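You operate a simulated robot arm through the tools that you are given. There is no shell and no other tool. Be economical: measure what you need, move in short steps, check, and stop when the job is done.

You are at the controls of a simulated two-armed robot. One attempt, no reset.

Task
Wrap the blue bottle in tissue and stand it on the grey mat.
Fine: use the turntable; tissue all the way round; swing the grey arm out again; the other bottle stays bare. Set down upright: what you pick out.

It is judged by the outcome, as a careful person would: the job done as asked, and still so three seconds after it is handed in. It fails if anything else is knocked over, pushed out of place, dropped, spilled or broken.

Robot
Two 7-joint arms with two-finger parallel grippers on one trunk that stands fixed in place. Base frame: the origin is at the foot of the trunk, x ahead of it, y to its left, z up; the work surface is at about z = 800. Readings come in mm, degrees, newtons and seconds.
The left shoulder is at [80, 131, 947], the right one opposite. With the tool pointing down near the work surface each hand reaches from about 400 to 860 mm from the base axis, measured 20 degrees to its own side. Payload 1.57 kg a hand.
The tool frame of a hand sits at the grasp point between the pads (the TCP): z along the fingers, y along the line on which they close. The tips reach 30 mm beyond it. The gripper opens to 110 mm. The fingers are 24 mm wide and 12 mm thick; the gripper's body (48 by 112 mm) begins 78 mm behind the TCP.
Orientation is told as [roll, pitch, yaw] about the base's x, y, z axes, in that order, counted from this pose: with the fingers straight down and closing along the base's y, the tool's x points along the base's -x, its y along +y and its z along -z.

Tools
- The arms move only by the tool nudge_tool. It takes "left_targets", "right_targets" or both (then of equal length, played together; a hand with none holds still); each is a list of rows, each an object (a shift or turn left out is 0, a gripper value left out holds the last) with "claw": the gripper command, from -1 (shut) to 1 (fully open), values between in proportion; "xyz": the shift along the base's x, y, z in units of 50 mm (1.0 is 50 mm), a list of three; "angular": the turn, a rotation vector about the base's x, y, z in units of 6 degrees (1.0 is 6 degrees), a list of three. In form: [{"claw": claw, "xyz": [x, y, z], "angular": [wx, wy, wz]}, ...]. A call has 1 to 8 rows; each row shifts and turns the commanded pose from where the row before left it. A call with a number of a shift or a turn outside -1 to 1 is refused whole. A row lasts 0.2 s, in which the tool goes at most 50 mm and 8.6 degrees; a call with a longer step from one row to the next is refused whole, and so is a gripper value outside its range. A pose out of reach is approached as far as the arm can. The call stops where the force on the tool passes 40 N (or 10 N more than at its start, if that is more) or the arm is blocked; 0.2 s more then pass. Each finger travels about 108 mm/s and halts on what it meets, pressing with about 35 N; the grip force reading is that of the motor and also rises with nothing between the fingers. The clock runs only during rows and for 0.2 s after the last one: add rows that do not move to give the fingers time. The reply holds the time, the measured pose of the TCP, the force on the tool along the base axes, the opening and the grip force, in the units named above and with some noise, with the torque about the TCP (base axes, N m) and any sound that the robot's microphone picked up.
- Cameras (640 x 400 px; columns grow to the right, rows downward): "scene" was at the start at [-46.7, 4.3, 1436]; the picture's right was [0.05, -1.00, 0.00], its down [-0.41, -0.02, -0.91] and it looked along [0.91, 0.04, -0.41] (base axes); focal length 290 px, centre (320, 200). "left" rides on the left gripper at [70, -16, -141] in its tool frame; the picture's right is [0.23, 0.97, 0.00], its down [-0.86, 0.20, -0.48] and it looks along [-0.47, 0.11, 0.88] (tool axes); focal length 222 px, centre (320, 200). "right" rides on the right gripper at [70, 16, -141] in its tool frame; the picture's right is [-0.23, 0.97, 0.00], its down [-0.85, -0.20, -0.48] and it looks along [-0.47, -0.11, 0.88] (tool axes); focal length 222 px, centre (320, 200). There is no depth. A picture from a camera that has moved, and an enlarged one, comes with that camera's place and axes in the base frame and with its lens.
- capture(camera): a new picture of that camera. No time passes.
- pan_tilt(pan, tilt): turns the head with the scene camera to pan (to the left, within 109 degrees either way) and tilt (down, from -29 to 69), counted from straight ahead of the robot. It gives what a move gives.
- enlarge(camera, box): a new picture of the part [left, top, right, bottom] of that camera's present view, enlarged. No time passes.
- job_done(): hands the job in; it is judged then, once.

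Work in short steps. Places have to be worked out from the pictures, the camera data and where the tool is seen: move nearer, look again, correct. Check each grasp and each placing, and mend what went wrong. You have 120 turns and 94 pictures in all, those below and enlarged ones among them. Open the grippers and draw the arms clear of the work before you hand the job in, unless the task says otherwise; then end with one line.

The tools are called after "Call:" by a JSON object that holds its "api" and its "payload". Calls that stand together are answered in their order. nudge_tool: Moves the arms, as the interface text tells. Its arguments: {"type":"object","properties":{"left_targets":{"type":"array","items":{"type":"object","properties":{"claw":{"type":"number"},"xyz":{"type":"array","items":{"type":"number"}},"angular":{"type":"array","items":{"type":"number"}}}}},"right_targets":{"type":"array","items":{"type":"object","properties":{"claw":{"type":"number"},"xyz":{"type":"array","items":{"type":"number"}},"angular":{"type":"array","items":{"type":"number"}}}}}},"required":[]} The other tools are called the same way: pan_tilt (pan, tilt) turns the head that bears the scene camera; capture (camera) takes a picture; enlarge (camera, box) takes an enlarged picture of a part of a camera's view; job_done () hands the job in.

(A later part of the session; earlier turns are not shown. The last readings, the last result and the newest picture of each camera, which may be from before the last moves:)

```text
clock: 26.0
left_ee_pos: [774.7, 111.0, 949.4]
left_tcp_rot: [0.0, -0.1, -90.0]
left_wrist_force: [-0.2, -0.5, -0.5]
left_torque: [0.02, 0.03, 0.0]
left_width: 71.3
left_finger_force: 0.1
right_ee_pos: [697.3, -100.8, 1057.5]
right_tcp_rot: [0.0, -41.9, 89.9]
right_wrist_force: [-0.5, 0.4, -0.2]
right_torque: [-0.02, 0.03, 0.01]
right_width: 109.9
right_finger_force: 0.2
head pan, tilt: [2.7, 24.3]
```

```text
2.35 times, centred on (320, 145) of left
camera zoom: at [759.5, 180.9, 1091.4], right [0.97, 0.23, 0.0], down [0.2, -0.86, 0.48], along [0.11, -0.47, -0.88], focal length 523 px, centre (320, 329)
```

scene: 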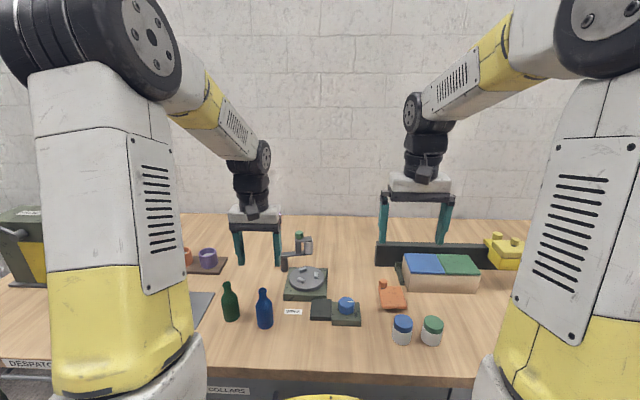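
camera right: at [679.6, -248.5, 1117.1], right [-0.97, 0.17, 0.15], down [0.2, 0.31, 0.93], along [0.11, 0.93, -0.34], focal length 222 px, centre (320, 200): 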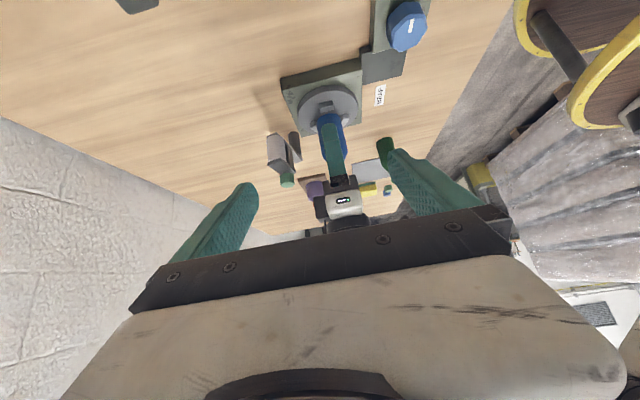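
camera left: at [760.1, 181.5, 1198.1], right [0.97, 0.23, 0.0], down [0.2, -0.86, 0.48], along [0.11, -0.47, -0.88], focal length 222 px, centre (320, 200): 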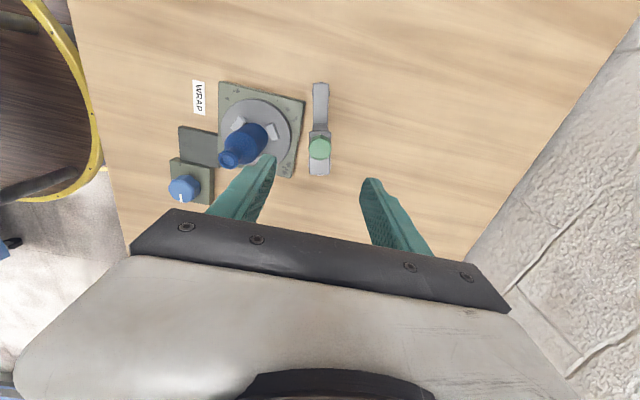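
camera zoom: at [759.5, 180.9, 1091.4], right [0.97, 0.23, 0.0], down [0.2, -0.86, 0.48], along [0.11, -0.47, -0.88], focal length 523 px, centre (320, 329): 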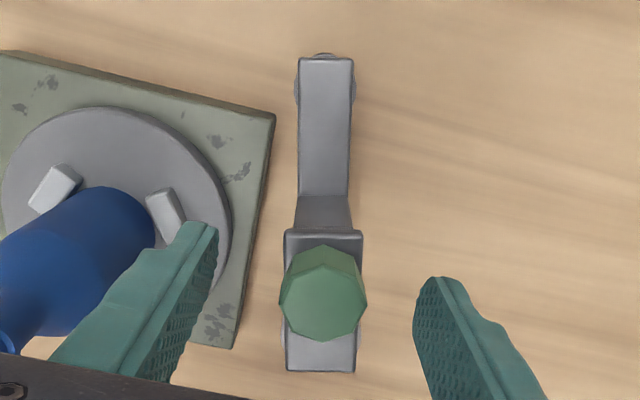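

Fingers are clear and centred on the handle. I cage it (32 mm) and swing the arm in along its arc most of the way.

Call:
{"api": "nudge_tool", "payload": {"left_targets": [{"claw": -0.42}, {"claw": -0.42}, {"claw": -0.42}, {"xyz": [-0.16, -0.02, 0]}, {"xyz": [-0.16, 0, 0]}, {"xyz": [-0.16, 0.02, 0]}, {"xyz": [-0.16, 0.05, 0]}, {}]}}

Call:
{"api": "enlarge", "payload": {"camera": "left", "box": [200, 60, 440, 230]}}

Call:
{"api": "enlarge", "payload": {"camera": "right", "box": [250, 60, 370, 200]}}

```text
clock: 27.8
left_ee_pos: [744.0, 114.0, 949.3]
left_tcp_rot: [0.0, -0.1, -90.0]
left_wrist_force: [0.1, 0.9, 2.2]
left_torque: [0.0, 0.04, 0.04]
left_width: 32.6
left_finger_force: 0.1
right_ee_pos: [697.9, -101.5, 1058.6]
right_tcp_rot: [0.0, -41.9, 89.9]
right_wrist_force: [-0.2, -0.5, 0.4]
right_torque: [-0.03, 0.05, -0.02]
right_width: 109.6
right_finger_force: 0.0
head pan, tilt: [2.7, 24.3]
```

```text
2.35 times, centred on (320, 145) of left
camera zoom: at [727.5, 184.5, 1091.4], right [0.97, 0.23, 0.0], down [0.2, -0.86, 0.48], along [0.11, -0.47, -0.88], focal length 523 px, centre (320, 329)
```

zoom: 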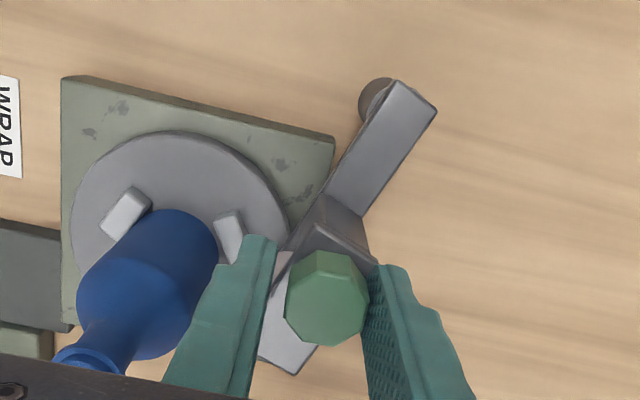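

```text
2.86 times, centred on (310, 130) of right
camera zoom: at [679.6, -248.7, 1117.4], right [-0.97, 0.17, 0.15], down [0.2, 0.32, 0.93], along [0.11, 0.93, -0.34], focal length 635 px, centre (349, 400)
```

zoom: 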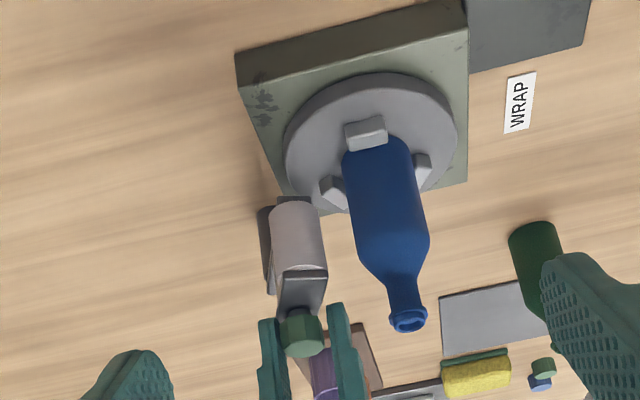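

The arm swings smoothly; the roll is now close to the bottle. I continue in small steps watching for force.

Call:
{"api": "nudge_tool", "payload": {"left_targets": [{"xyz": [-0.08, 0.035, 0]}, {"xyz": [-0.07, 0.035, 0]}, {}]}}

Call:
{"api": "enlarge", "payload": {"camera": "right", "box": [270, 80, 370, 180]}}

```text
clock: 28.6
left_ee_pos: [736.6, 117.2, 948.5]
left_tcp_rot: [0.0, 0.0, -90.0]
left_wrist_force: [-0.1, -1.9, 2.1]
left_torque: [-0.03, -0.02, -0.03]
left_width: 32.6
left_finger_force: 0.8
right_ee_pos: [696.9, -101.5, 1057.6]
right_tcp_rot: [0.0, -42.0, 89.9]
right_wrist_force: [-0.5, 0.1, -0.1]
right_torque: [0.02, -0.02, 0.01]
right_width: 109.9
right_finger_force: 0.0
head pan, tilt: [2.7, 24.3]
```

```text
4.00 times, centred on (320, 130) of right
camera zoom: at [679.5, -248.8, 1117.4], right [-0.97, 0.17, 0.15], down [0.2, 0.32, 0.93], along [0.11, 0.93, -0.34], focal length 888 px, centre (320, 480)
```

zoom: 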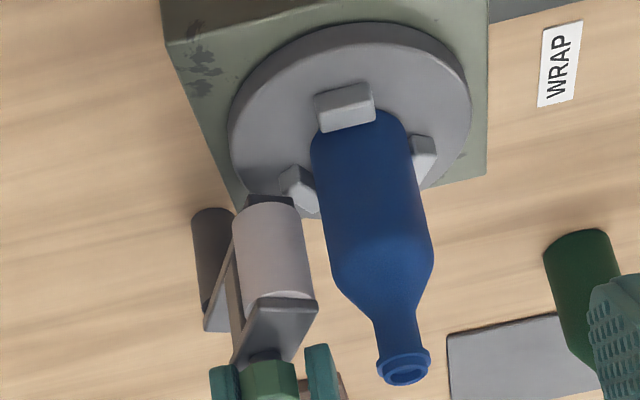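

A gap of roughly 8 mm remains. I continue in 3 mm steps.

Call:
{"api": "nudge_tool", "payload": {"left_targets": [{"xyz": [-0.06, 0.035, 0]}, {"xyz": [-0.05, 0.03, 0]}, {}]}}

Call:
{"api": "enlarge", "payload": {"camera": "right", "box": [270, 80, 370, 180]}}

```text
clock: 29.4
left_ee_pos: [731.4, 119.5, 949.2]
left_tcp_rot: [-0.1, 0.0, -90.0]
left_wrist_force: [2.4, -0.3, 0.1]
left_torque: [-0.02, 0.01, 0.0]
left_width: 32.4
left_finger_force: 0.2
right_ee_pos: [697.5, -102.0, 1057.6]
right_tcp_rot: [0.1, -42.1, 89.9]
right_wrist_force: [0.3, -0.1, -0.2]
right_torque: [-0.01, -0.01, 0.01]
right_width: 110.1
right_finger_force: 0.1
head pan, tilt: [2.7, 24.3]
```

```text
4.00 times, centred on (320, 130) of right
camera zoom: at [679.6, -248.7, 1117.4], right [-0.97, 0.17, 0.15], down [0.2, 0.32, 0.93], along [0.11, 0.93, -0.34], focal length 888 px, centre (320, 480)
```

zoom: 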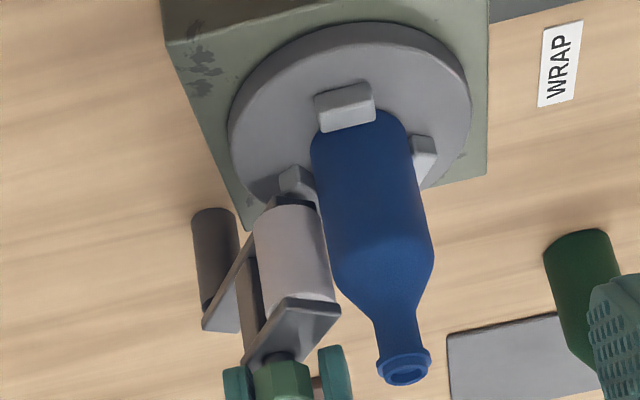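

Almost touching. One more small push until resistance shows.

Call:
{"api": "nudge_tool", "payload": {"left_targets": [{"xyz": [-0.04, 0.025, 0]}, {"xyz": [-0.03, 0.02, 0]}, {}]}}

Call:
{"api": "enlarge", "payload": {"camera": "right", "box": [270, 80, 370, 180]}}

Call:
{"api": "enlarge", "payload": {"camera": "left", "box": [200, 60, 440, 230]}}

```text
clock: 30.2
left_ee_pos: [729.3, 122.9, 949.9]
left_tcp_rot: [0.0, 0.0, -90.1]
left_wrist_force: [5.3, -2.7, 0.3]
left_torque: [-0.06, -0.13, -0.05]
left_width: 37.1
left_finger_force: 3.1
right_ee_pos: [697.1, -100.2, 1057.5]
right_tcp_rot: [0.2, -42.0, 89.9]
right_wrist_force: [-0.5, -0.6, -0.6]
right_torque: [0.0, 0.02, 0.01]
right_width: 110.4
right_finger_force: 0.0
head pan, tilt: [2.7, 24.3]
```

```text
4.00 times, centred on (320, 130) of right
camera zoom: at [679.8, -248.9, 1117.2], right [-0.97, 0.17, 0.15], down [0.2, 0.32, 0.93], along [0.11, 0.93, -0.34], focal length 888 px, centre (320, 480)
```

zoom: 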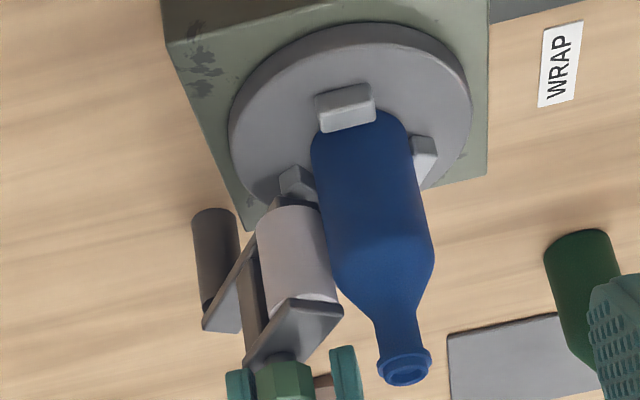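

```text
2.35 times, centred on (320, 145) of left
camera zoom: at [712.6, 193.0, 1092.1], right [0.97, 0.23, 0.0], down [0.2, -0.86, 0.48], along [0.11, -0.47, -0.88], focal length 523 px, centre (320, 329)
```

zoom: 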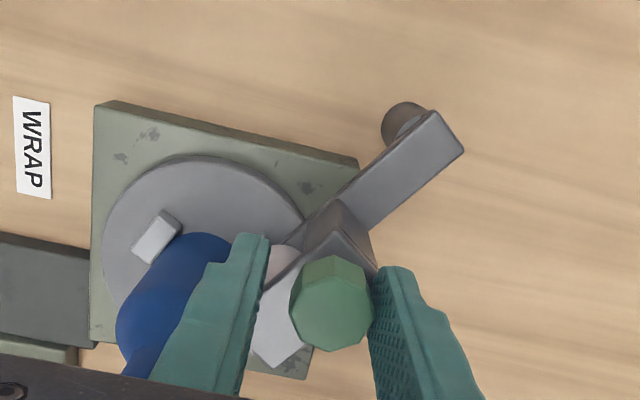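

The roll now rests against the bottle (5 N). The left hand holds it there; I bring the right hand upright over the blue knob at about (559, -39, 865).

Call:
{"api": "nudge_tool", "payload": {"right_targets": [{"claw": 0.5, "xyz": [-0.3, 0, 0], "angular": [-1, 0, 0]}, {"xyz": [-0.35, 0.1, 0], "angular": [-1, 0, 0]}, {"xyz": [-0.35, 0.2, -0.1], "angular": [-1, 0, 0]}, {"xyz": [-0.35, 0.2, -0.2], "angular": [-1, 0, 0]}, {"xyz": [-0.35, 0.2, -0.2], "angular": [-1, 0, 0]}, {"xyz": [-0.35, 0.2, -0.2], "angular": [-1, 0, 0]}, {"xyz": [-0.35, 0.2, -0.2], "angular": [-1, 0, 0]}, {"xyz": [-0.36, 0.13, -0.2]}]}}

Call:
{"api": "capture", "payload": {"camera": "right"}}

Call:
{"api": "enlarge", "payload": {"camera": "scene", "box": [260, 210, 400, 340]}}

```text
clock: 32.0
left_ee_pos: [729.3, 123.6, 949.2]
left_tcp_rot: [0.0, -0.1, -89.9]
left_wrist_force: [6.3, -1.0, 1.4]
left_torque: [-0.06, -0.14, 0.03]
left_width: 37.2
left_finger_force: 2.8
right_ee_pos: [557.9, -39.7, 1002.8]
right_tcp_rot: [0.0, 0.0, 90.0]
right_wrist_force: [-0.7, 0.9, 0.3]
right_torque: [0.02, -0.03, 0.05]
right_width: 82.3
right_finger_force: 0.1
head pan, tilt: [2.7, 24.3]
```

```text
47 pictures are left
camera right: at [541.0, -109.3, 1146.2], right [-0.97, 0.23, 0.0], down [0.2, 0.86, 0.48], along [0.11, 0.47, -0.88], focal length 222 px, centre (320, 200)
```

right: 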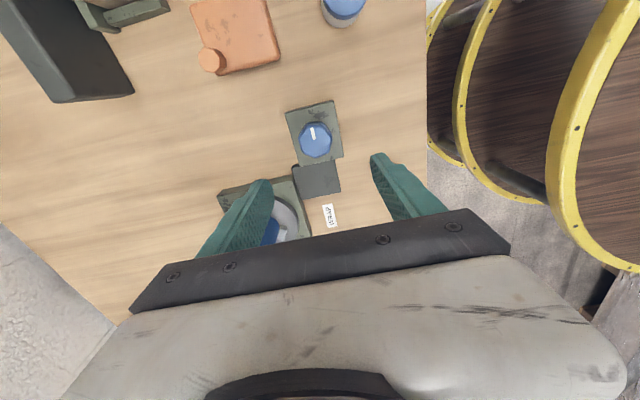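

```text
3.08 times, centred on (330, 275) of scene
camera zoom: at [-46.3, 4.3, 1436.0], right [0.05, -1.0, 0.0], down [-0.41, -0.02, -0.91], along [0.91, 0.04, -0.41], focal length 894 px, centre (289, -31)
```

zoom: 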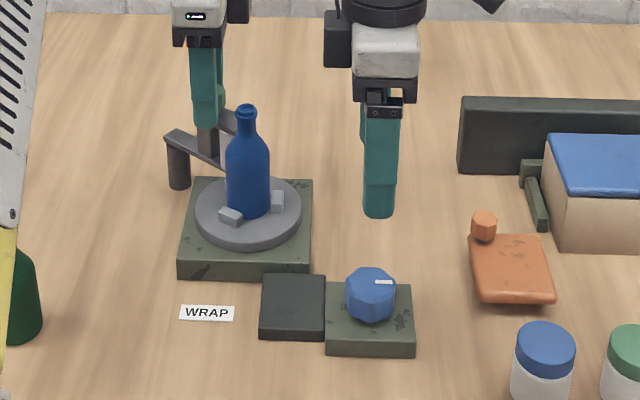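

Combined estimates put the knob at about (564, -43), top near 850–860. I shift and lower to tips ~877, then look again.

Call:
{"api": "nudge_tool", "payload": {"right_targets": [{"xyz": [0.12, -0.07, -0.4]}, {"xyz": [0, 0, -0.5]}, {"xyz": [0, 0, -0.5]}, {"xyz": [0, 0, -0.5]}, {}]}}

Call:
{"api": "enlarge", "payload": {"camera": "right", "box": [220, 40, 420, 220]}}

Call:
{"api": "enlarge", "payload": {"camera": "scene", "box": [300, 240, 400, 340]}}

```text
clock: 33.2
left_ee_pos: [727.8, 122.6, 949.9]
left_tcp_rot: [0.0, 0.0, -89.9]
left_wrist_force: [6.1, 0.5, 1.0]
left_torque: [0.03, -0.14, 0.01]
left_width: 37.1
left_finger_force: 3.8
right_ee_pos: [564.5, -42.3, 908.5]
right_tcp_rot: [0.0, 0.0, 90.0]
right_wrist_force: [0.0, 0.5, 1.2]
right_torque: [0.01, 0.01, -0.01]
right_width: 82.6
right_finger_force: 0.2
head pan, tilt: [2.7, 24.3]
```

```text
2.22 times, centred on (320, 130) of right
camera zoom: at [546.9, -113.5, 1051.1], right [-0.97, 0.23, 0.0], down [0.2, 0.85, 0.48], along [0.11, 0.47, -0.88], focal length 494 px, centre (320, 356)
```

zoom: 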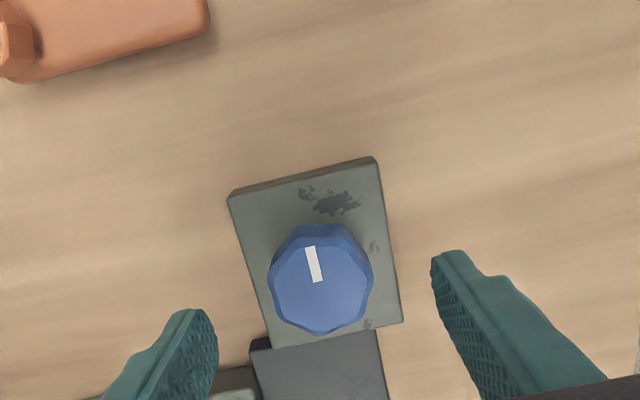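

```text
4.00 times, centred on (350, 290) of scene
camera zoom: at [-46.3, 4.4, 1436.0], right [0.05, -1.0, 0.0], down [-0.41, -0.02, -0.91], along [0.91, 0.04, -0.41], focal length 1162 px, centre (200, -160)
```

zoom: 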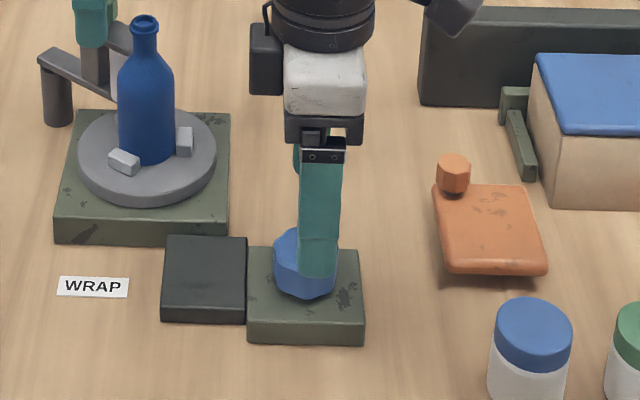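

Knob at (564, -40). I lower so the fingers flank it (tips ≈ 830), then grip.

Call:
{"api": "nudge_tool", "payload": {"right_targets": [{"xyz": [0, 0.04, -0.4]}, {"xyz": [0, 0, -0.3]}, {"xyz": [0, 0, -0.2]}, {}, {"claw": -0.5}, {"claw": -0.5}, {"claw": -0.5}, {"claw": -0.5}]}}

Call:
{"api": "enlarge", "payload": {"camera": "scene", "box": [270, 210, 400, 340]}}

```text
clock: 35.0
left_ee_pos: [728.9, 123.0, 949.0]
left_tcp_rot: [0.1, 0.0, -89.9]
left_wrist_force: [5.3, 0.6, 2.0]
left_torque: [0.03, -0.17, 0.04]
left_width: 36.7
left_finger_force: 2.5
right_ee_pos: [564.7, -39.7, 863.2]
right_tcp_rot: [0.0, 0.0, 89.9]
right_wrist_force: [4.8, 0.1, -7.7]
right_torque: [0.05, -0.78, -0.02]
right_width: 43.5
right_finger_force: 45.8
head pan, tilt: [2.7, 24.3]
```

```text
3.08 times, centred on (335, 275) of scene
camera zoom: at [-45.9, 4.4, 1436.0], right [0.05, -1.0, 0.0], down [-0.41, -0.02, -0.91], along [0.91, 0.04, -0.41], focal length 894 px, centre (274, -31)
```

zoom: 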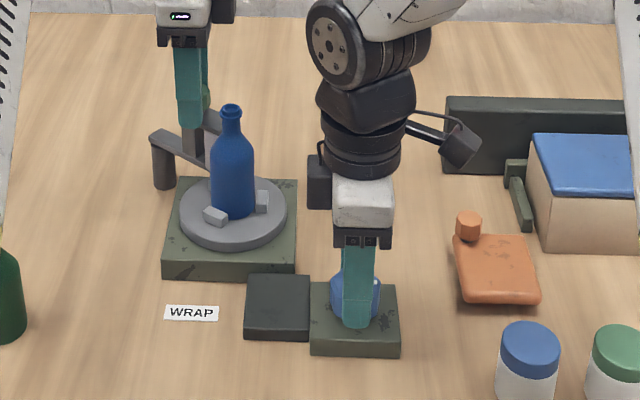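

Knob gripped (43.5 mm). I try a clockwise turn of 30° and watch the turntable.

Call:
{"api": "nudge_tool", "payload": {"right_targets": [{"angular": [0, 0, -1]}, {"angular": [0, 0, -1]}, {"angular": [0, 0, -1]}, {"angular": [0, 0, -1]}, {"angular": [0, 0, -1]}, {}]}}

Call:
{"api": "enlarge", "payload": {"camera": "scene", "box": [270, 210, 400, 340]}}

```text
clock: 36.4
left_ee_pos: [728.4, 123.4, 949.0]
left_tcp_rot: [0.1, 0.0, -90.2]
left_wrist_force: [5.7, 0.9, 0.3]
left_torque: [0.04, -0.15, 0.05]
left_width: 37.0
left_finger_force: 3.0
right_ee_pos: [563.6, -41.0, 863.5]
right_tcp_rot: [-0.1, 0.0, 59.9]
right_wrist_force: [7.3, -0.5, 4.7]
right_torque: [-0.27, 0.51, 0.28]
right_width: 43.4
right_finger_force: 45.3
head pan, tilt: [2.7, 24.3]
```

```text
3.08 times, centred on (335, 275) of scene
camera zoom: at [-46.1, 4.3, 1436.0], right [0.05, -1.0, 0.0], down [-0.41, -0.02, -0.91], along [0.91, 0.04, -0.41], focal length 894 px, centre (274, -31)
```

zoom: 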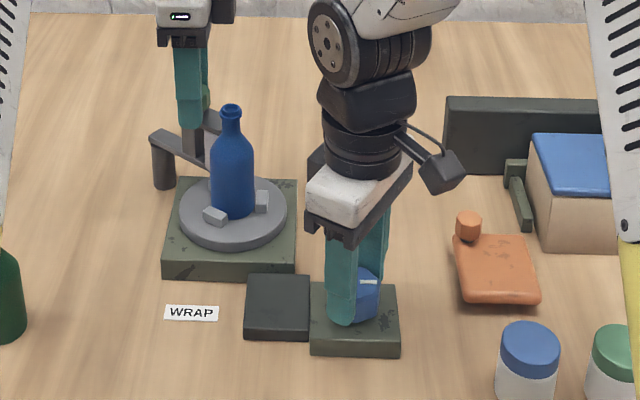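

The turntable didn't move. I check whether the knob turned with the fingers.

Call:
{"api": "enlarge", "payload": {"camera": "right", "box": [240, 60, 400, 200]}}

Call:
{"api": "enlarge", "payload": {"camera": "scene", "box": [330, 270, 380, 325]}}

```text
2.86 times, centred on (320, 130) of right
camera zoom: at [514.3, -93.3, 1006.4], right [-0.73, 0.69, 0.0], down [0.6, 0.64, 0.48], along [0.33, 0.35, -0.88], focal length 635 px, centre (320, 400)
```

zoom: 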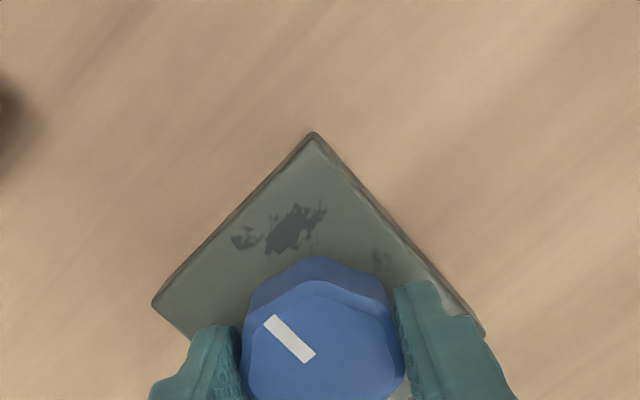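

```text
7.27 times, centred on (355, 298) of scene
camera zoom: at [-46.1, 4.3, 1436.0], right [0.05, -1.0, 0.0], down [-0.41, -0.02, -0.91], along [0.91, 0.04, -0.41], focal length 2112 px, centre (66, -509)
```

zoom: 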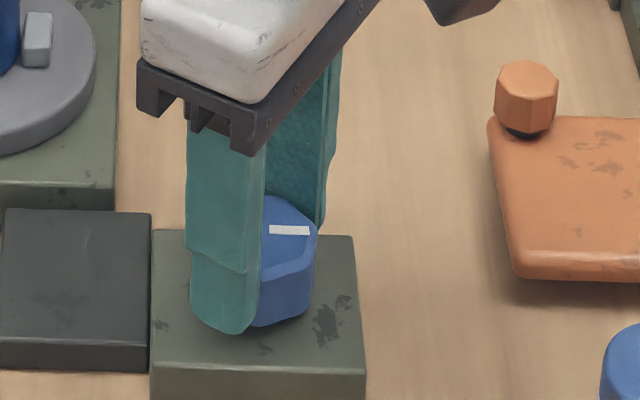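

The knob stayed and the fingers slipped, so clockwise is a stop. I try counter-clockwise.

Call:
{"api": "nudge_tool", "payload": {"right_targets": [{"angular": [0, 0, 1]}, {"angular": [0, 0, 1]}, {"angular": [0, 0, 1]}, {"angular": [0, 0, 1]}, {"angular": [0, 0, 1]}, {"angular": [0, 0, 1]}, {"angular": [0, 0, 1]}, {}]}}

Call:
{"api": "enlarge", "payload": {"camera": "right", "box": [240, 60, 400, 200]}}

Call:
{"api": "enlarge", "payload": {"camera": "scene", "box": [270, 210, 400, 340]}}

```text
clock: 38.2
left_ee_pos: [729.0, 123.1, 948.5]
left_tcp_rot: [0.0, 0.0, -90.1]
left_wrist_force: [5.7, 1.7, -1.0]
left_torque: [0.05, -0.1, 0.06]
left_width: 37.1
left_finger_force: 2.5
right_ee_pos: [565.4, -41.0, 863.9]
right_tcp_rot: [-0.2, 0.0, 102.1]
right_wrist_force: [11.9, -8.0, 11.8]
right_torque: [-0.04, 0.04, 0.03]
right_width: 43.5
right_finger_force: 44.7
head pan, tilt: [2.7, 24.3]
```

```text
2.86 times, centred on (320, 130) of right
camera zoom: at [562.4, -112.9, 1006.4], right [-1.0, 0.02, 0.0], down [0.02, 0.88, 0.48], along [0.01, 0.48, -0.88], focal length 635 px, centre (320, 400)
```

zoom: 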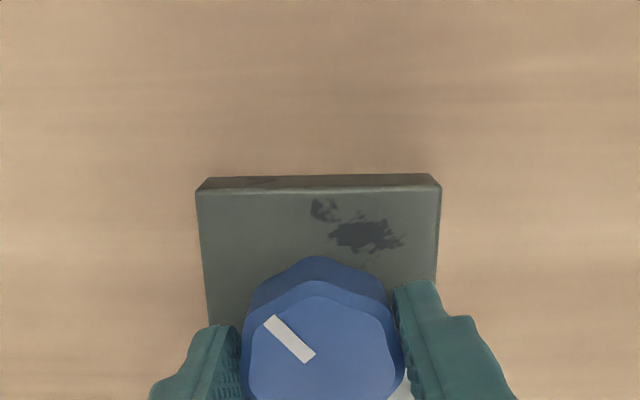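

```text
3.08 times, centred on (335, 275) of scene
camera zoom: at [-46.1, 4.1, 1436.0], right [0.05, -1.0, 0.0], down [-0.41, -0.02, -0.91], along [0.91, 0.04, -0.41], focal length 894 px, centre (274, -31)
```

zoom: 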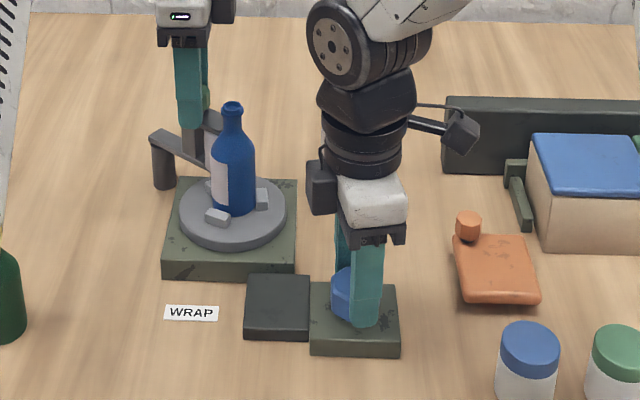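

The knob turned about 40° counter-clockwise and tissue is appearing on the bottle. I check whether it runs by itself by waiting a second.

Call:
{"api": "nudge_tool", "payload": {"right_targets": [{}, {}, {}, {}, {}]}}

Call:
{"api": "enlarge", "payload": {"camera": "scene", "box": [270, 220, 350, 300]}}

```text
clock: 39.4
left_ee_pos: [728.5, 123.0, 949.2]
left_tcp_rot: [0.0, 0.0, -90.0]
left_wrist_force: [6.1, 2.7, -0.8]
left_torque: [0.06, -0.12, 0.04]
left_width: 37.1
left_finger_force: 2.6
right_ee_pos: [566.2, -41.6, 863.9]
right_tcp_rot: [0.0, 0.0, 101.9]
right_wrist_force: [16.3, -10.3, 13.9]
right_torque: [-0.55, 0.0, -0.01]
right_width: 43.7
right_finger_force: 44.7
head pan, tilt: [2.7, 24.3]
```

```text
5.00 times, centred on (310, 260) of scene
camera zoom: at [-46.0, 4.1, 1436.0], right [0.05, -1.0, 0.0], down [-0.41, -0.02, -0.91], along [0.91, 0.04, -0.41], focal length 1452 px, centre (370, -100)
```

zoom: 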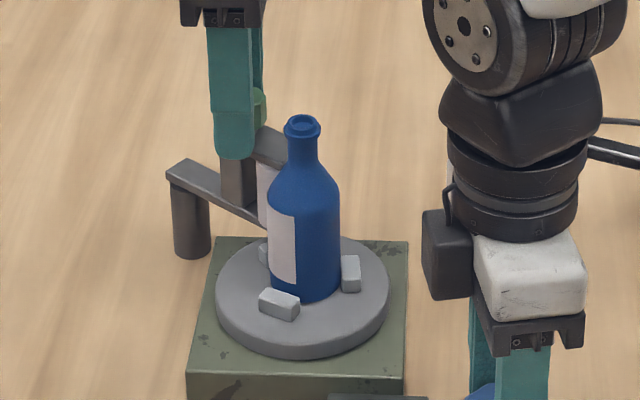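

It's a geared hand drive (~3:1): tissue covers roughly 150° now. I relieve the push slightly and keep turning counter-clockwise.

Call:
{"api": "nudge_tool", "payload": {"right_targets": [{"xyz": [0.02, -0.02, 0.02], "angular": [0, 0, 1]}, {"angular": [0, 0, 1]}, {"angular": [0, 0, 1]}, {"angular": [0, 0, 1]}, {"angular": [0, 0, 1]}, {"angular": [0, 0, 1]}, {}]}}

Call:
{"api": "enlarge", "payload": {"camera": "scene", "box": [270, 220, 390, 340]}}

```text
clock: 41.0
left_ee_pos: [727.9, 123.1, 949.0]
left_tcp_rot: [0.0, 0.1, -90.0]
left_wrist_force: [6.1, -1.7, 1.4]
left_torque: [-0.09, -0.16, -0.01]
left_width: 36.8
left_finger_force: 2.9
right_ee_pos: [565.9, -40.8, 863.3]
right_tcp_rot: [0.0, -0.1, 138.1]
right_wrist_force: [11.2, 11.5, -5.3]
right_torque: [0.11, 0.3, 0.01]
right_width: 43.6
right_finger_force: 44.9
head pan, tilt: [2.7, 24.3]
```

```text
3.33 times, centred on (330, 280) of scene
camera zoom: at [-45.8, 4.7, 1436.0], right [0.05, -1.0, 0.0], down [-0.41, -0.02, -0.91], along [0.91, 0.04, -0.41], focal length 968 px, centre (287, -67)
```

zoom: 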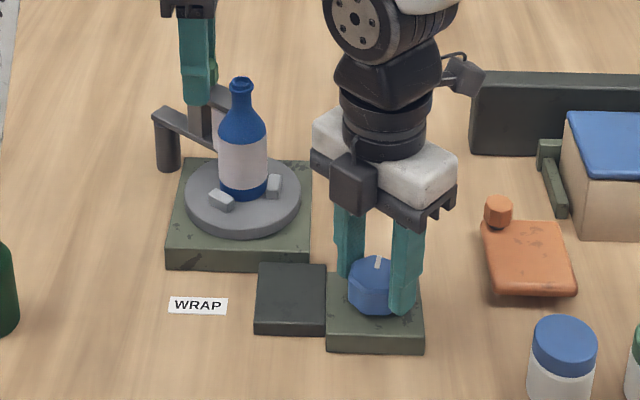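

The whole visible front is wrapped. I continue 48° more for the remainder plus overlap.

Call:
{"api": "nudge_tool", "payload": {"right_targets": [{"angular": [0, 0, 1]}, {"angular": [0, 0, 1]}, {"angular": [0, 0, 1]}, {"angular": [0, 0, 1]}, {"angular": [0, 0, 1]}, {"angular": [0, 0, 1]}, {"angular": [0, 0, 1]}, {}]}}

Call:
{"api": "enlarge", "payload": {"camera": "scene", "box": [270, 220, 390, 340]}}

```text
clock: 42.3
left_ee_pos: [729.0, 123.7, 949.1]
left_tcp_rot: [0.1, 0.0, -90.2]
left_wrist_force: [4.5, 0.7, 0.5]
left_torque: [0.04, -0.09, 0.05]
left_width: 35.7
left_finger_force: 2.2
right_ee_pos: [564.6, -41.2, 864.0]
right_tcp_rot: [-0.1, -0.1, 168.4]
right_wrist_force: [6.1, 5.9, -9.7]
right_torque: [-0.36, -0.27, -0.04]
right_width: 43.5
right_finger_force: 44.6
head pan, tilt: [2.7, 24.3]
stopped in row 6 (right hand): the force on the tool passed its limit at 42 N (the readings are from after the stop); the commanded pose is now the measured one
```

```text
3.33 times, centred on (330, 280) of scene
camera zoom: at [-45.8, 4.5, 1436.0], right [0.05, -1.0, 0.0], down [-0.41, -0.02, -0.91], along [0.91, 0.04, -0.41], focal length 968 px, centre (287, -67)
```

zoom: 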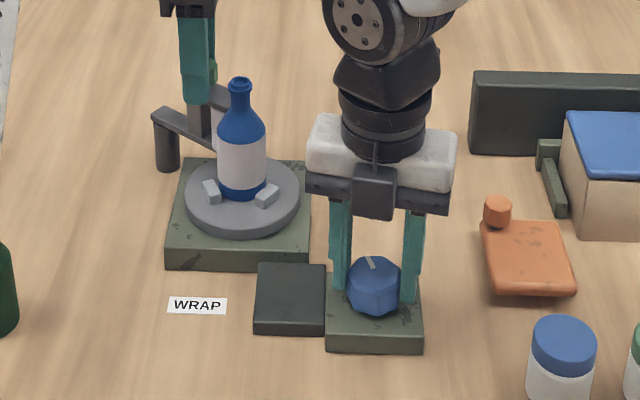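

Stopped by side force; relieved now. I continue a bit more to be sure of a complete lap.

Call:
{"api": "nudge_tool", "payload": {"right_targets": [{"angular": [0, 0, 0.8]}, {"angular": [0, 0, 0.8]}, {"angular": [0, 0, 0.8]}, {"angular": [0, 0, 0.8]}, {"angular": [0, 0, 0.8]}, {}]}}

Call:
{"api": "enlarge", "payload": {"camera": "scene", "box": [270, 220, 390, 340]}}

```text
clock: 43.7
left_ee_pos: [729.4, 122.8, 949.3]
left_tcp_rot: [0.0, 0.0, -90.1]
left_wrist_force: [5.2, -1.8, 1.1]
left_torque: [-0.03, -0.12, 0.03]
left_width: 36.4
left_finger_force: 2.5
right_ee_pos: [563.6, -40.4, 862.8]
right_tcp_rot: [0.0, -0.2, -167.5]
right_wrist_force: [7.1, 12.9, -9.2]
right_torque: [-0.16, 0.54, -0.39]
right_width: 43.5
right_finger_force: 45.6
head pan, tilt: [2.7, 24.3]
```

```text
3.33 times, centred on (330, 280) of scene
camera zoom: at [-45.8, 4.8, 1436.0], right [0.05, -1.0, 0.0], down [-0.41, -0.02, -0.91], along [0.91, 0.04, -0.41], focal length 968 px, centre (287, -67)
```

zoom: 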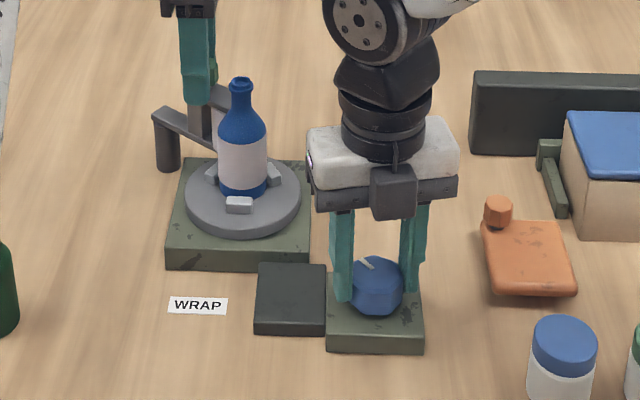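

By jaw positions the table has turned about 395°. I try a bit more for overlap margin.

Call:
{"api": "nudge_tool", "payload": {"right_targets": [{"angular": [0, 0, 0.7]}, {"angular": [0, 0, 0.7]}, {"angular": [0, 0, 0.7]}, {"angular": [0, 0, 0.7]}, {}]}}

Call:
{"api": "enlarge", "payload": {"camera": "scene", "box": [270, 220, 390, 340]}}

```text
clock: 44.9
left_ee_pos: [727.8, 123.0, 949.5]
left_tcp_rot: [0.0, 0.0, -90.1]
left_wrist_force: [5.0, -1.0, -2.8]
left_torque: [-0.02, -0.1, 0.0]
left_width: 37.1
left_finger_force: 2.6
right_ee_pos: [564.7, -39.2, 864.5]
right_tcp_rot: [0.0, -0.1, -150.8]
right_wrist_force: [-0.2, 9.7, 1.9]
right_torque: [0.25, 0.25, -1.3]
right_width: 42.9
right_finger_force: 44.8
head pan, tilt: [2.7, 24.3]
```

```text
3.33 times, centred on (330, 280) of scene
camera zoom: at [-46.3, 4.6, 1436.0], right [0.05, -1.0, 0.0], down [-0.41, -0.02, -0.91], along [0.91, 0.04, -0.41], focal length 968 px, centre (287, -67)
```

zoom: 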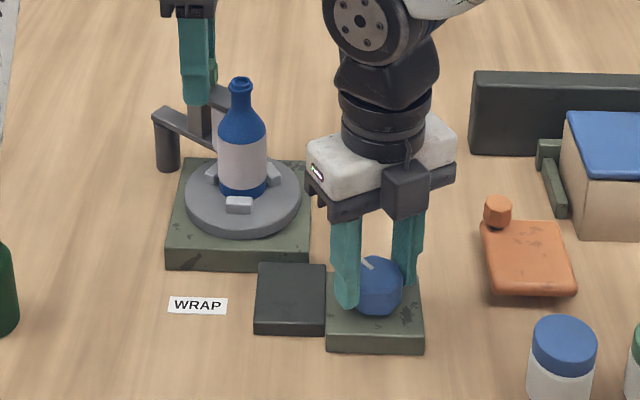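

The knob has hit its end stop (torque -1.3 N·m), table unchanged: the wrap travel is complete. I release the knob and lift the right hand.

Call:
{"api": "nudge_tool", "payload": {"right_targets": [{"angular": [0, 0, -0.5]}, {"claw": 0.2}, {"claw": 0.5}, {"claw": 0.5}, {"xyz": [0, 0, 0.5]}, {"xyz": [0, 0, 0.8]}, {"xyz": [0, 0, 0.8]}, {"xyz": [0, -0.5, 0.5]}]}}

Call:
{"api": "nudge_tool", "payload": {"right_targets": [{"xyz": [-0.3, -0.8, 0], "angular": [0, 0, -1]}, {"xyz": [-0.3, -0.8, 0], "angular": [0, 0, -1]}, {"xyz": [0, -0.8, 0], "angular": [0, 0, -1]}, {"xyz": [0, -0.6, 0], "angular": [0, 0, -1]}, {"angular": [0, 0, -1]}, {"angular": [0, 0, -1]}, {"angular": [0, 0, -1]}, {"angular": [0, 0, -1]}]}}

Call:
{"api": "enlarge", "payload": {"camera": "scene", "box": [250, 210, 400, 340]}}

```text
clock: 46.7
left_ee_pos: [729.4, 123.2, 949.4]
left_tcp_rot: [0.0, -0.1, -90.1]
left_wrist_force: [4.9, -0.7, 1.0]
left_torque: [-0.06, -0.13, 0.03]
left_width: 37.0
left_finger_force: 2.7
right_ee_pos: [562.5, -64.1, 995.3]
right_tcp_rot: [-0.1, -0.2, -153.8]
right_wrist_force: [0.5, -0.8, 0.0]
right_torque: [-0.01, 0.0, 0.03]
right_width: 82.7
right_finger_force: 0.0
head pan, tilt: [2.7, 24.3]
```

```text
clock: 48.5
left_ee_pos: [729.1, 122.8, 949.3]
left_tcp_rot: [0.0, 0.0, -90.1]
left_wrist_force: [6.1, 0.8, 0.9]
left_torque: [-0.05, -0.16, 0.03]
left_width: 37.1
left_finger_force: 3.2
right_ee_pos: [534.5, -215.8, 994.2]
right_tcp_rot: [-0.1, -0.1, 158.0]
right_wrist_force: [0.9, 0.7, -0.5]
right_torque: [0.03, 0.02, 0.05]
right_width: 82.5
right_finger_force: 0.0
head pan, tilt: [2.7, 24.3]
```

```text
3.08 times, centred on (325, 275) of scene
camera zoom: at [-46.3, 4.3, 1436.0], right [0.05, -1.0, 0.0], down [-0.41, -0.02, -0.91], along [0.91, 0.04, -0.41], focal length 894 px, centre (305, -31)
```

zoom: 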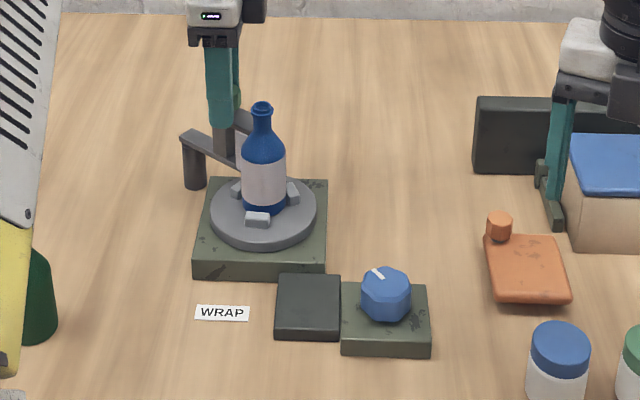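

Tissue encircles all visible sides. Now the left hand swings the arm back out along the reverse arc.

Call:
{"api": "nudge_tool", "payload": {"left_targets": [{"xyz": [0.07, -0.045, 0]}, {"xyz": [0.11, -0.065, 0]}, {"xyz": [0.15, -0.07, 0]}, {"xyz": [0.16, -0.05, 0]}, {"xyz": [0.16, -0.02, 0]}, {"xyz": [0.16, 0, 0]}, {"xyz": [0.16, 0.02, 0]}, {}]}}

Call:
{"api": "enlarge", "payload": {"camera": "left", "box": [180, 50, 440, 230]}}

Call:
{"api": "enlarge", "payload": {"camera": "scene", "box": [270, 220, 350, 300]}}

```text
clock: 50.3
left_ee_pos: [777.3, 111.0, 950.0]
left_tcp_rot: [0.1, 0.0, -90.0]
left_wrist_force: [-0.2, 0.1, 0.4]
left_torque: [0.02, 0.02, 0.01]
left_width: 32.1
left_finger_force: 0.0
right_ee_pos: [534.6, -216.4, 994.5]
right_tcp_rot: [-0.1, 0.0, 158.2]
right_wrist_force: [-0.5, 0.0, -0.1]
right_torque: [-0.02, 0.0, -0.02]
right_width: 82.5
right_finger_force: 0.0
head pan, tilt: [2.7, 24.3]
```

```text
2.22 times, centred on (310, 140) of left
camera zoom: at [761.0, 181.6, 1092.7], right [0.97, 0.23, 0.0], down [0.2, -0.86, 0.48], along [0.11, -0.47, -0.88], focal length 494 px, centre (342, 333)
```

zoom: 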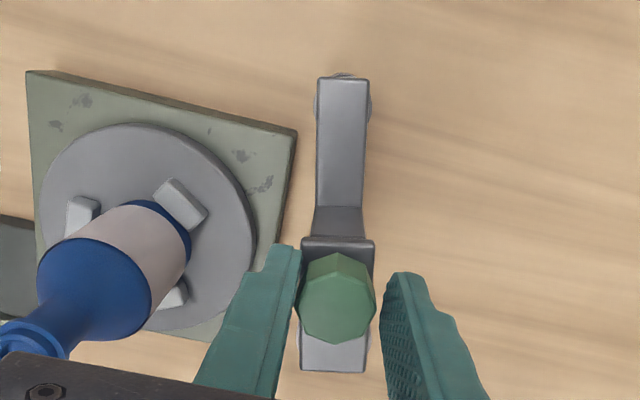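

```text
5.00 times, centred on (310, 260) of scene
camera zoom: at [-46.5, 4.3, 1436.0], right [0.05, -1.0, 0.0], down [-0.41, -0.02, -0.91], along [0.91, 0.04, -0.41], focal length 1452 px, centre (370, -100)
```

zoom: 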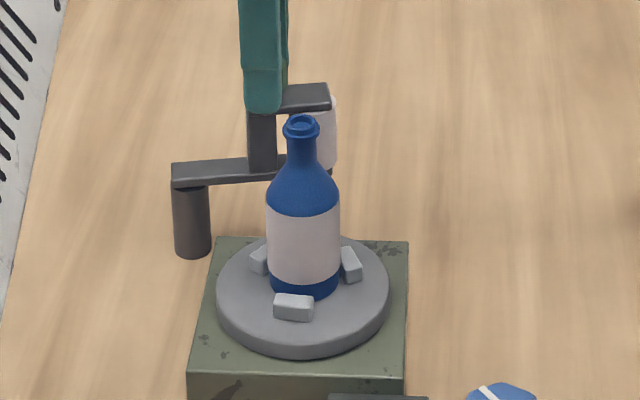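

The arm is back out and the tissue also covers the back. I open and raise the left hand, then return it to yaw 0 while coming above the bottle.

Call:
{"api": "nudge_tool", "payload": {"left_targets": [{"claw": 0.2}, {"claw": 0.2}, {"xyz": [0, 0, 0.4]}, {"xyz": [0, 0, 0.6]}, {"xyz": [0, 0, 0.6]}, {"xyz": [0, 0, 0.6]}, {"xyz": [0, 0, 0.3]}, {}]}}

Call:
{"api": "nudge_tool", "payload": {"left_targets": [{"xyz": [-0.3, 0.4, 0], "angular": [0, 0, 1]}, {"xyz": [-0.3, 0.4, 0], "angular": [0, 0, 1]}, {"xyz": [-0.3, 0, 0], "angular": [0, 0, 1]}, {"xyz": [-0.3, 0, 0], "angular": [0, 0, 1]}, {"xyz": [-0.3, 0, 0], "angular": [0, 0, 1]}, {"xyz": [-0.3, -0.4, 0], "angular": [0, 0, 1]}, {"xyz": [0, -0.4, 0], "angular": [0, 0, 1]}, {"xyz": [0, -0.4, 0], "angular": [0, 0, 1]}]}}

Call:
{"api": "nudge_tool", "payload": {"left_targets": [{"xyz": [-0.1, -0.2, 0], "angular": [0, 0, 1]}, {"angular": [0, 0, 1]}, {"angular": [0, 0, 1]}, {"angular": [0, 0, 1]}, {"angular": [0, 0, 1]}, {"angular": [0, 0, 1]}, {"angular": [0, 0, 1]}, {}]}}

Call:
{"api": "enlarge", "payload": {"camera": "left", "box": [220, 60, 420, 220]}}

```text
clock: 52.1
left_ee_pos: [778.2, 109.9, 1075.2]
left_tcp_rot: [0.0, -0.1, -90.1]
left_wrist_force: [-0.8, 0.7, -0.5]
left_torque: [-0.01, 0.01, -0.02]
left_width: 65.7
left_finger_force: 0.1
right_ee_pos: [534.7, -216.3, 994.0]
right_tcp_rot: [-0.1, -0.2, 158.2]
right_wrist_force: [-0.1, -0.5, -0.3]
right_torque: [-0.01, 0.0, 0.01]
right_width: 82.7
right_finger_force: 0.0
head pan, tilt: [2.7, 24.3]
```

```text
clock: 53.9
left_ee_pos: [685.2, 93.0, 1074.6]
left_tcp_rot: [0.0, 0.1, -42.0]
left_wrist_force: [0.5, -0.1, -0.1]
left_torque: [-0.01, 0.0, -0.02]
left_width: 66.1
left_finger_force: 0.0
right_ee_pos: [533.9, -217.2, 993.5]
right_tcp_rot: [-0.1, -0.1, 158.2]
right_wrist_force: [0.2, 0.1, -0.9]
right_torque: [0.01, -0.01, 0.01]
right_width: 82.3
right_finger_force: 0.0
head pan, tilt: [2.7, 24.3]
```

```text
clock: 55.7
left_ee_pos: [683.2, 80.7, 1073.7]
left_tcp_rot: [0.0, -0.1, 0.1]
left_wrist_force: [-0.1, -0.1, 0.8]
left_torque: [0.0, 0.0, 0.03]
left_width: 66.1
left_finger_force: 0.0
right_ee_pos: [534.5, -216.0, 993.6]
right_tcp_rot: [0.0, -0.2, 158.3]
right_wrist_force: [0.6, -0.3, -0.8]
right_torque: [0.03, -0.02, 0.01]
right_width: 82.5
right_finger_force: 0.0
head pan, tilt: [2.7, 24.3]
```

```text
2.50 times, centred on (320, 140) of left
camera zoom: at [612.7, 66.2, 1217.3], right [-0.23, 0.97, 0.0], down [0.86, 0.2, 0.48], along [0.47, 0.11, -0.88], focal length 555 px, centre (320, 350)
```

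zoom: 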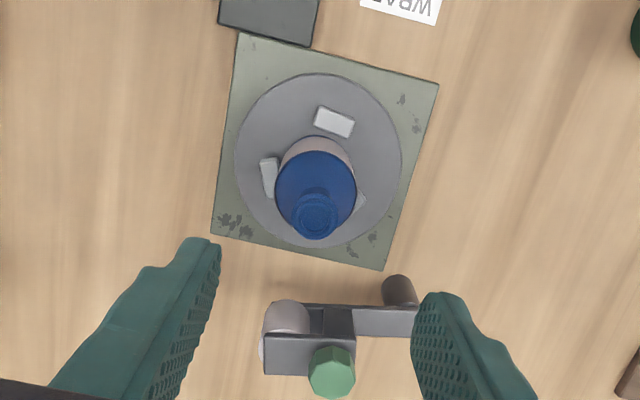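

The bottle mouth is at (682, 80), under the TCP. I lower to the same grasp height (z≈902) and grip.

Call:
{"api": "nudge_tool", "payload": {"left_targets": [{"xyz": [-0.02, 0, -0.7]}, {"xyz": [0, 0, -0.7]}, {"xyz": [0, 0, -0.7]}, {"xyz": [0, 0, -0.7]}, {"xyz": [0, 0, -0.4]}, {"xyz": [0, 0, -0.22]}, {}]}}

Call:
{"api": "nudge_tool", "payload": {"left_targets": [{"claw": -0.6}, {"claw": -0.6}, {"claw": -0.6}, {"claw": -0.6}]}}

Call:
{"api": "enlarge", "payload": {"camera": "scene", "box": [260, 210, 350, 300]}}

```text
clock: 57.3
left_ee_pos: [680.8, 81.4, 903.3]
left_tcp_rot: [0.0, 0.0, 0.0]
left_wrist_force: [0.4, -0.4, 0.5]
left_torque: [-0.01, 0.0, 0.02]
left_width: 66.3
left_finger_force: 0.0
right_ee_pos: [534.2, -216.7, 993.7]
right_tcp_rot: [0.0, -0.1, 158.2]
right_wrist_force: [0.3, -0.4, 0.0]
right_torque: [0.04, -0.04, 0.0]
right_width: 82.7
right_finger_force: 0.0
head pan, tilt: [2.7, 24.3]
```

```text
clock: 58.3
left_ee_pos: [680.7, 80.7, 903.3]
left_tcp_rot: [0.0, 0.0, -0.1]
left_wrist_force: [-0.8, -2.8, 0.3]
left_torque: [-0.2, 0.08, 0.02]
left_width: 42.8
left_finger_force: 34.5
right_ee_pos: [534.3, -217.3, 993.9]
right_tcp_rot: [-0.2, -0.1, 158.1]
right_wrist_force: [0.6, 0.0, 0.8]
right_torque: [-0.02, 0.03, -0.01]
right_width: 82.3
right_finger_force: 0.1
head pan, tilt: [2.7, 24.3]
```

```text
4.44 times, centred on (305, 255) of scene
camera zoom: at [-46.6, 4.1, 1436.0], right [0.05, -1.0, 0.0], down [-0.41, -0.02, -0.91], along [0.91, 0.04, -0.41], focal length 1291 px, centre (387, -44)
```

zoom: 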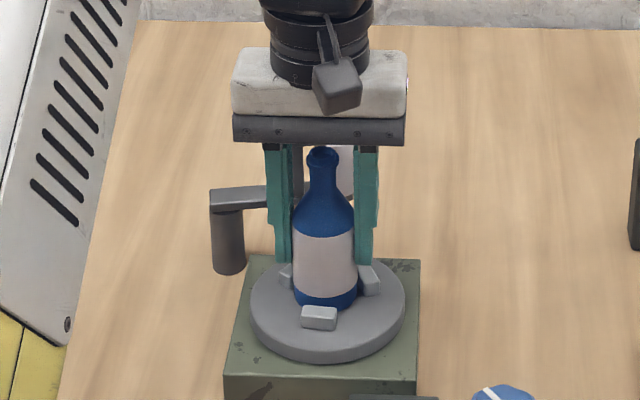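

Gripped again at 42.8 mm. I lift straight up.

Call:
{"api": "nudge_tool", "payload": {"left_targets": [{"xyz": [0, 0, 0.3]}, {"xyz": [0, 0, 0.6]}, {"xyz": [0, 0, 0.7]}, {"xyz": [0, 0, 0.8]}, {}]}}

Call:
{"api": "nudge_tool", "payload": {"left_targets": [{"xyz": [-0.28, 0.8, 0.1]}, {"xyz": [-0.28, 0.8, 0.1]}, {"xyz": [-0.28, 0.8, 0.1]}, {"xyz": [-0.28, 0.8, 0]}, {"xyz": [-0.28, 0.8, 0]}, {"xyz": [-0.28, 0.8, 0]}, {"xyz": [-0.28, 0.8, 0]}, {"xyz": [-0.28, 0.8, 0]}]}}

Call:
{"api": "capture", "payload": {"camera": "scene"}}

```text
clock: 59.5
left_ee_pos: [680.6, 80.6, 1022.5]
left_tcp_rot: [0.0, -0.1, -0.1]
left_wrist_force: [1.1, 0.0, -0.8]
left_torque: [-0.01, 0.0, -0.02]
left_width: 42.4
left_finger_force: 35.1
right_ee_pos: [535.6, -216.4, 994.8]
right_tcp_rot: [-0.2, -0.2, 158.2]
right_wrist_force: [-0.8, -0.8, 0.4]
right_torque: [0.01, 0.02, -0.06]
right_width: 82.5
right_finger_force: 0.0
head pan, tilt: [2.7, 24.3]
```

```text
clock: 61.3
left_ee_pos: [567.8, 401.4, 1039.6]
left_tcp_rot: [0.0, 0.0, -0.1]
left_wrist_force: [0.3, -0.9, -0.8]
left_torque: [0.03, -0.01, -0.02]
left_width: 42.7
left_finger_force: 35.0
right_ee_pos: [534.0, -216.6, 994.1]
right_tcp_rot: [-0.1, -0.1, 158.3]
right_wrist_force: [0.4, -0.3, 0.2]
right_torque: [0.07, -0.03, 0.0]
right_width: 82.5
right_finger_force: 0.0
head pan, tilt: [2.7, 24.3]
```

```text
27 pictures are left
```

scene: 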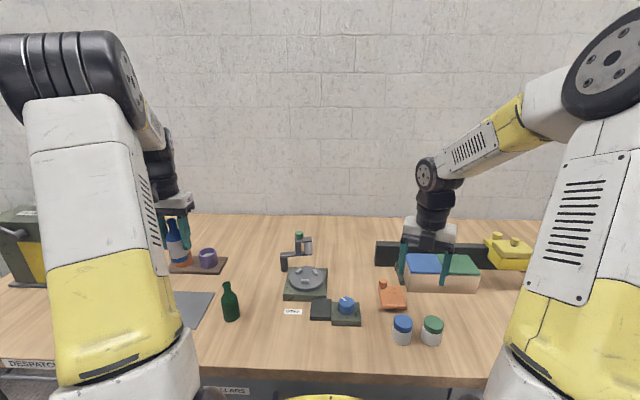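

The bottle came along and all else is in place. I look through the left camera at the mat below.

Call:
{"api": "capture", "payload": {"camera": "left"}}

```text
26 pictures are left
camera left: at [499.6, 386.1, 1181.9], right [-0.23, 0.97, 0.0], down [0.86, 0.2, 0.48], along [0.47, 0.11, -0.88], focal length 222 px, centre (320, 200)
```

left: 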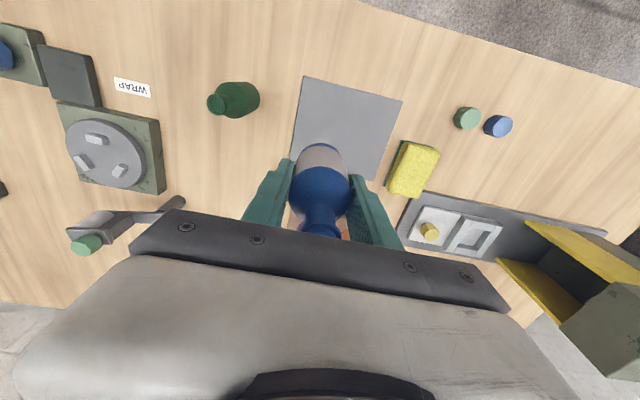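

The mat centre is about (562, 438). I shift there and lower to ~15 mm above it.

Call:
{"api": "nudge_tool", "payload": {"left_targets": [{"xyz": [-0.1, 0.73, 0]}, {"xyz": [0, 0, -0.7]}, {"xyz": [0, 0, -0.7]}, {"xyz": [0, 0, -0.7]}, {"xyz": [0, 0, -0.6]}, {"xyz": [0, 0, -0.4]}, {}]}}

Call:
{"api": "enlarge", "payload": {"camera": "left", "box": [200, 20, 440, 240]}}

```text
clock: 62.9
left_ee_pos: [562.0, 437.4, 882.8]
left_tcp_rot: [0.0, 0.0, 0.0]
left_wrist_force: [1.1, 0.4, -1.4]
left_torque: [0.01, 0.01, 0.0]
left_width: 42.8
left_finger_force: 34.4
right_ee_pos: [534.4, -217.0, 993.5]
right_tcp_rot: [0.0, -0.1, 158.2]
right_wrist_force: [-1.1, 0.0, 0.1]
right_torque: [-0.02, 0.02, 0.0]
right_width: 82.5
right_finger_force: 0.1
head pan, tilt: [2.7, 24.3]
```

```text
1.82 times, centred on (320, 130) of left
camera zoom: at [493.6, 422.3, 1024.8], right [-0.23, 0.97, 0.0], down [0.86, 0.2, 0.48], along [0.47, 0.11, -0.88], focal length 404 px, centre (320, 327)
```

zoom: 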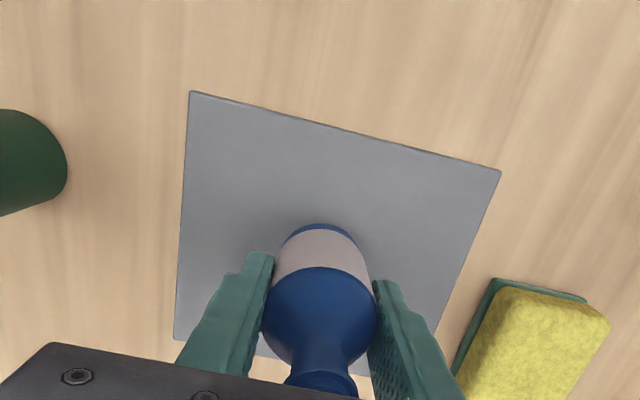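

Well over the mat. I lower slowly to contact.

Call:
{"api": "nudge_tool", "payload": {"left_targets": [{"xyz": [0, 0, -0.16]}, {"xyz": [0, 0, -0.12]}, {"xyz": [0, 0, -0.06]}, {}]}}

```text
clock: 63.9
left_ee_pos: [563.7, 437.2, 866.2]
left_tcp_rot: [0.1, 0.0, -0.1]
left_wrist_force: [-3.6, -2.9, 11.7]
left_torque: [-0.18, 0.2, 0.03]
left_width: 42.8
left_finger_force: 35.0
right_ee_pos: [533.9, -215.4, 993.9]
right_tcp_rot: [0.0, -0.1, 158.2]
right_wrist_force: [-0.5, -0.2, -0.6]
right_torque: [0.01, 0.01, 0.02]
right_width: 82.6
right_finger_force: 0.1
head pan, tilt: [2.7, 24.3]
```

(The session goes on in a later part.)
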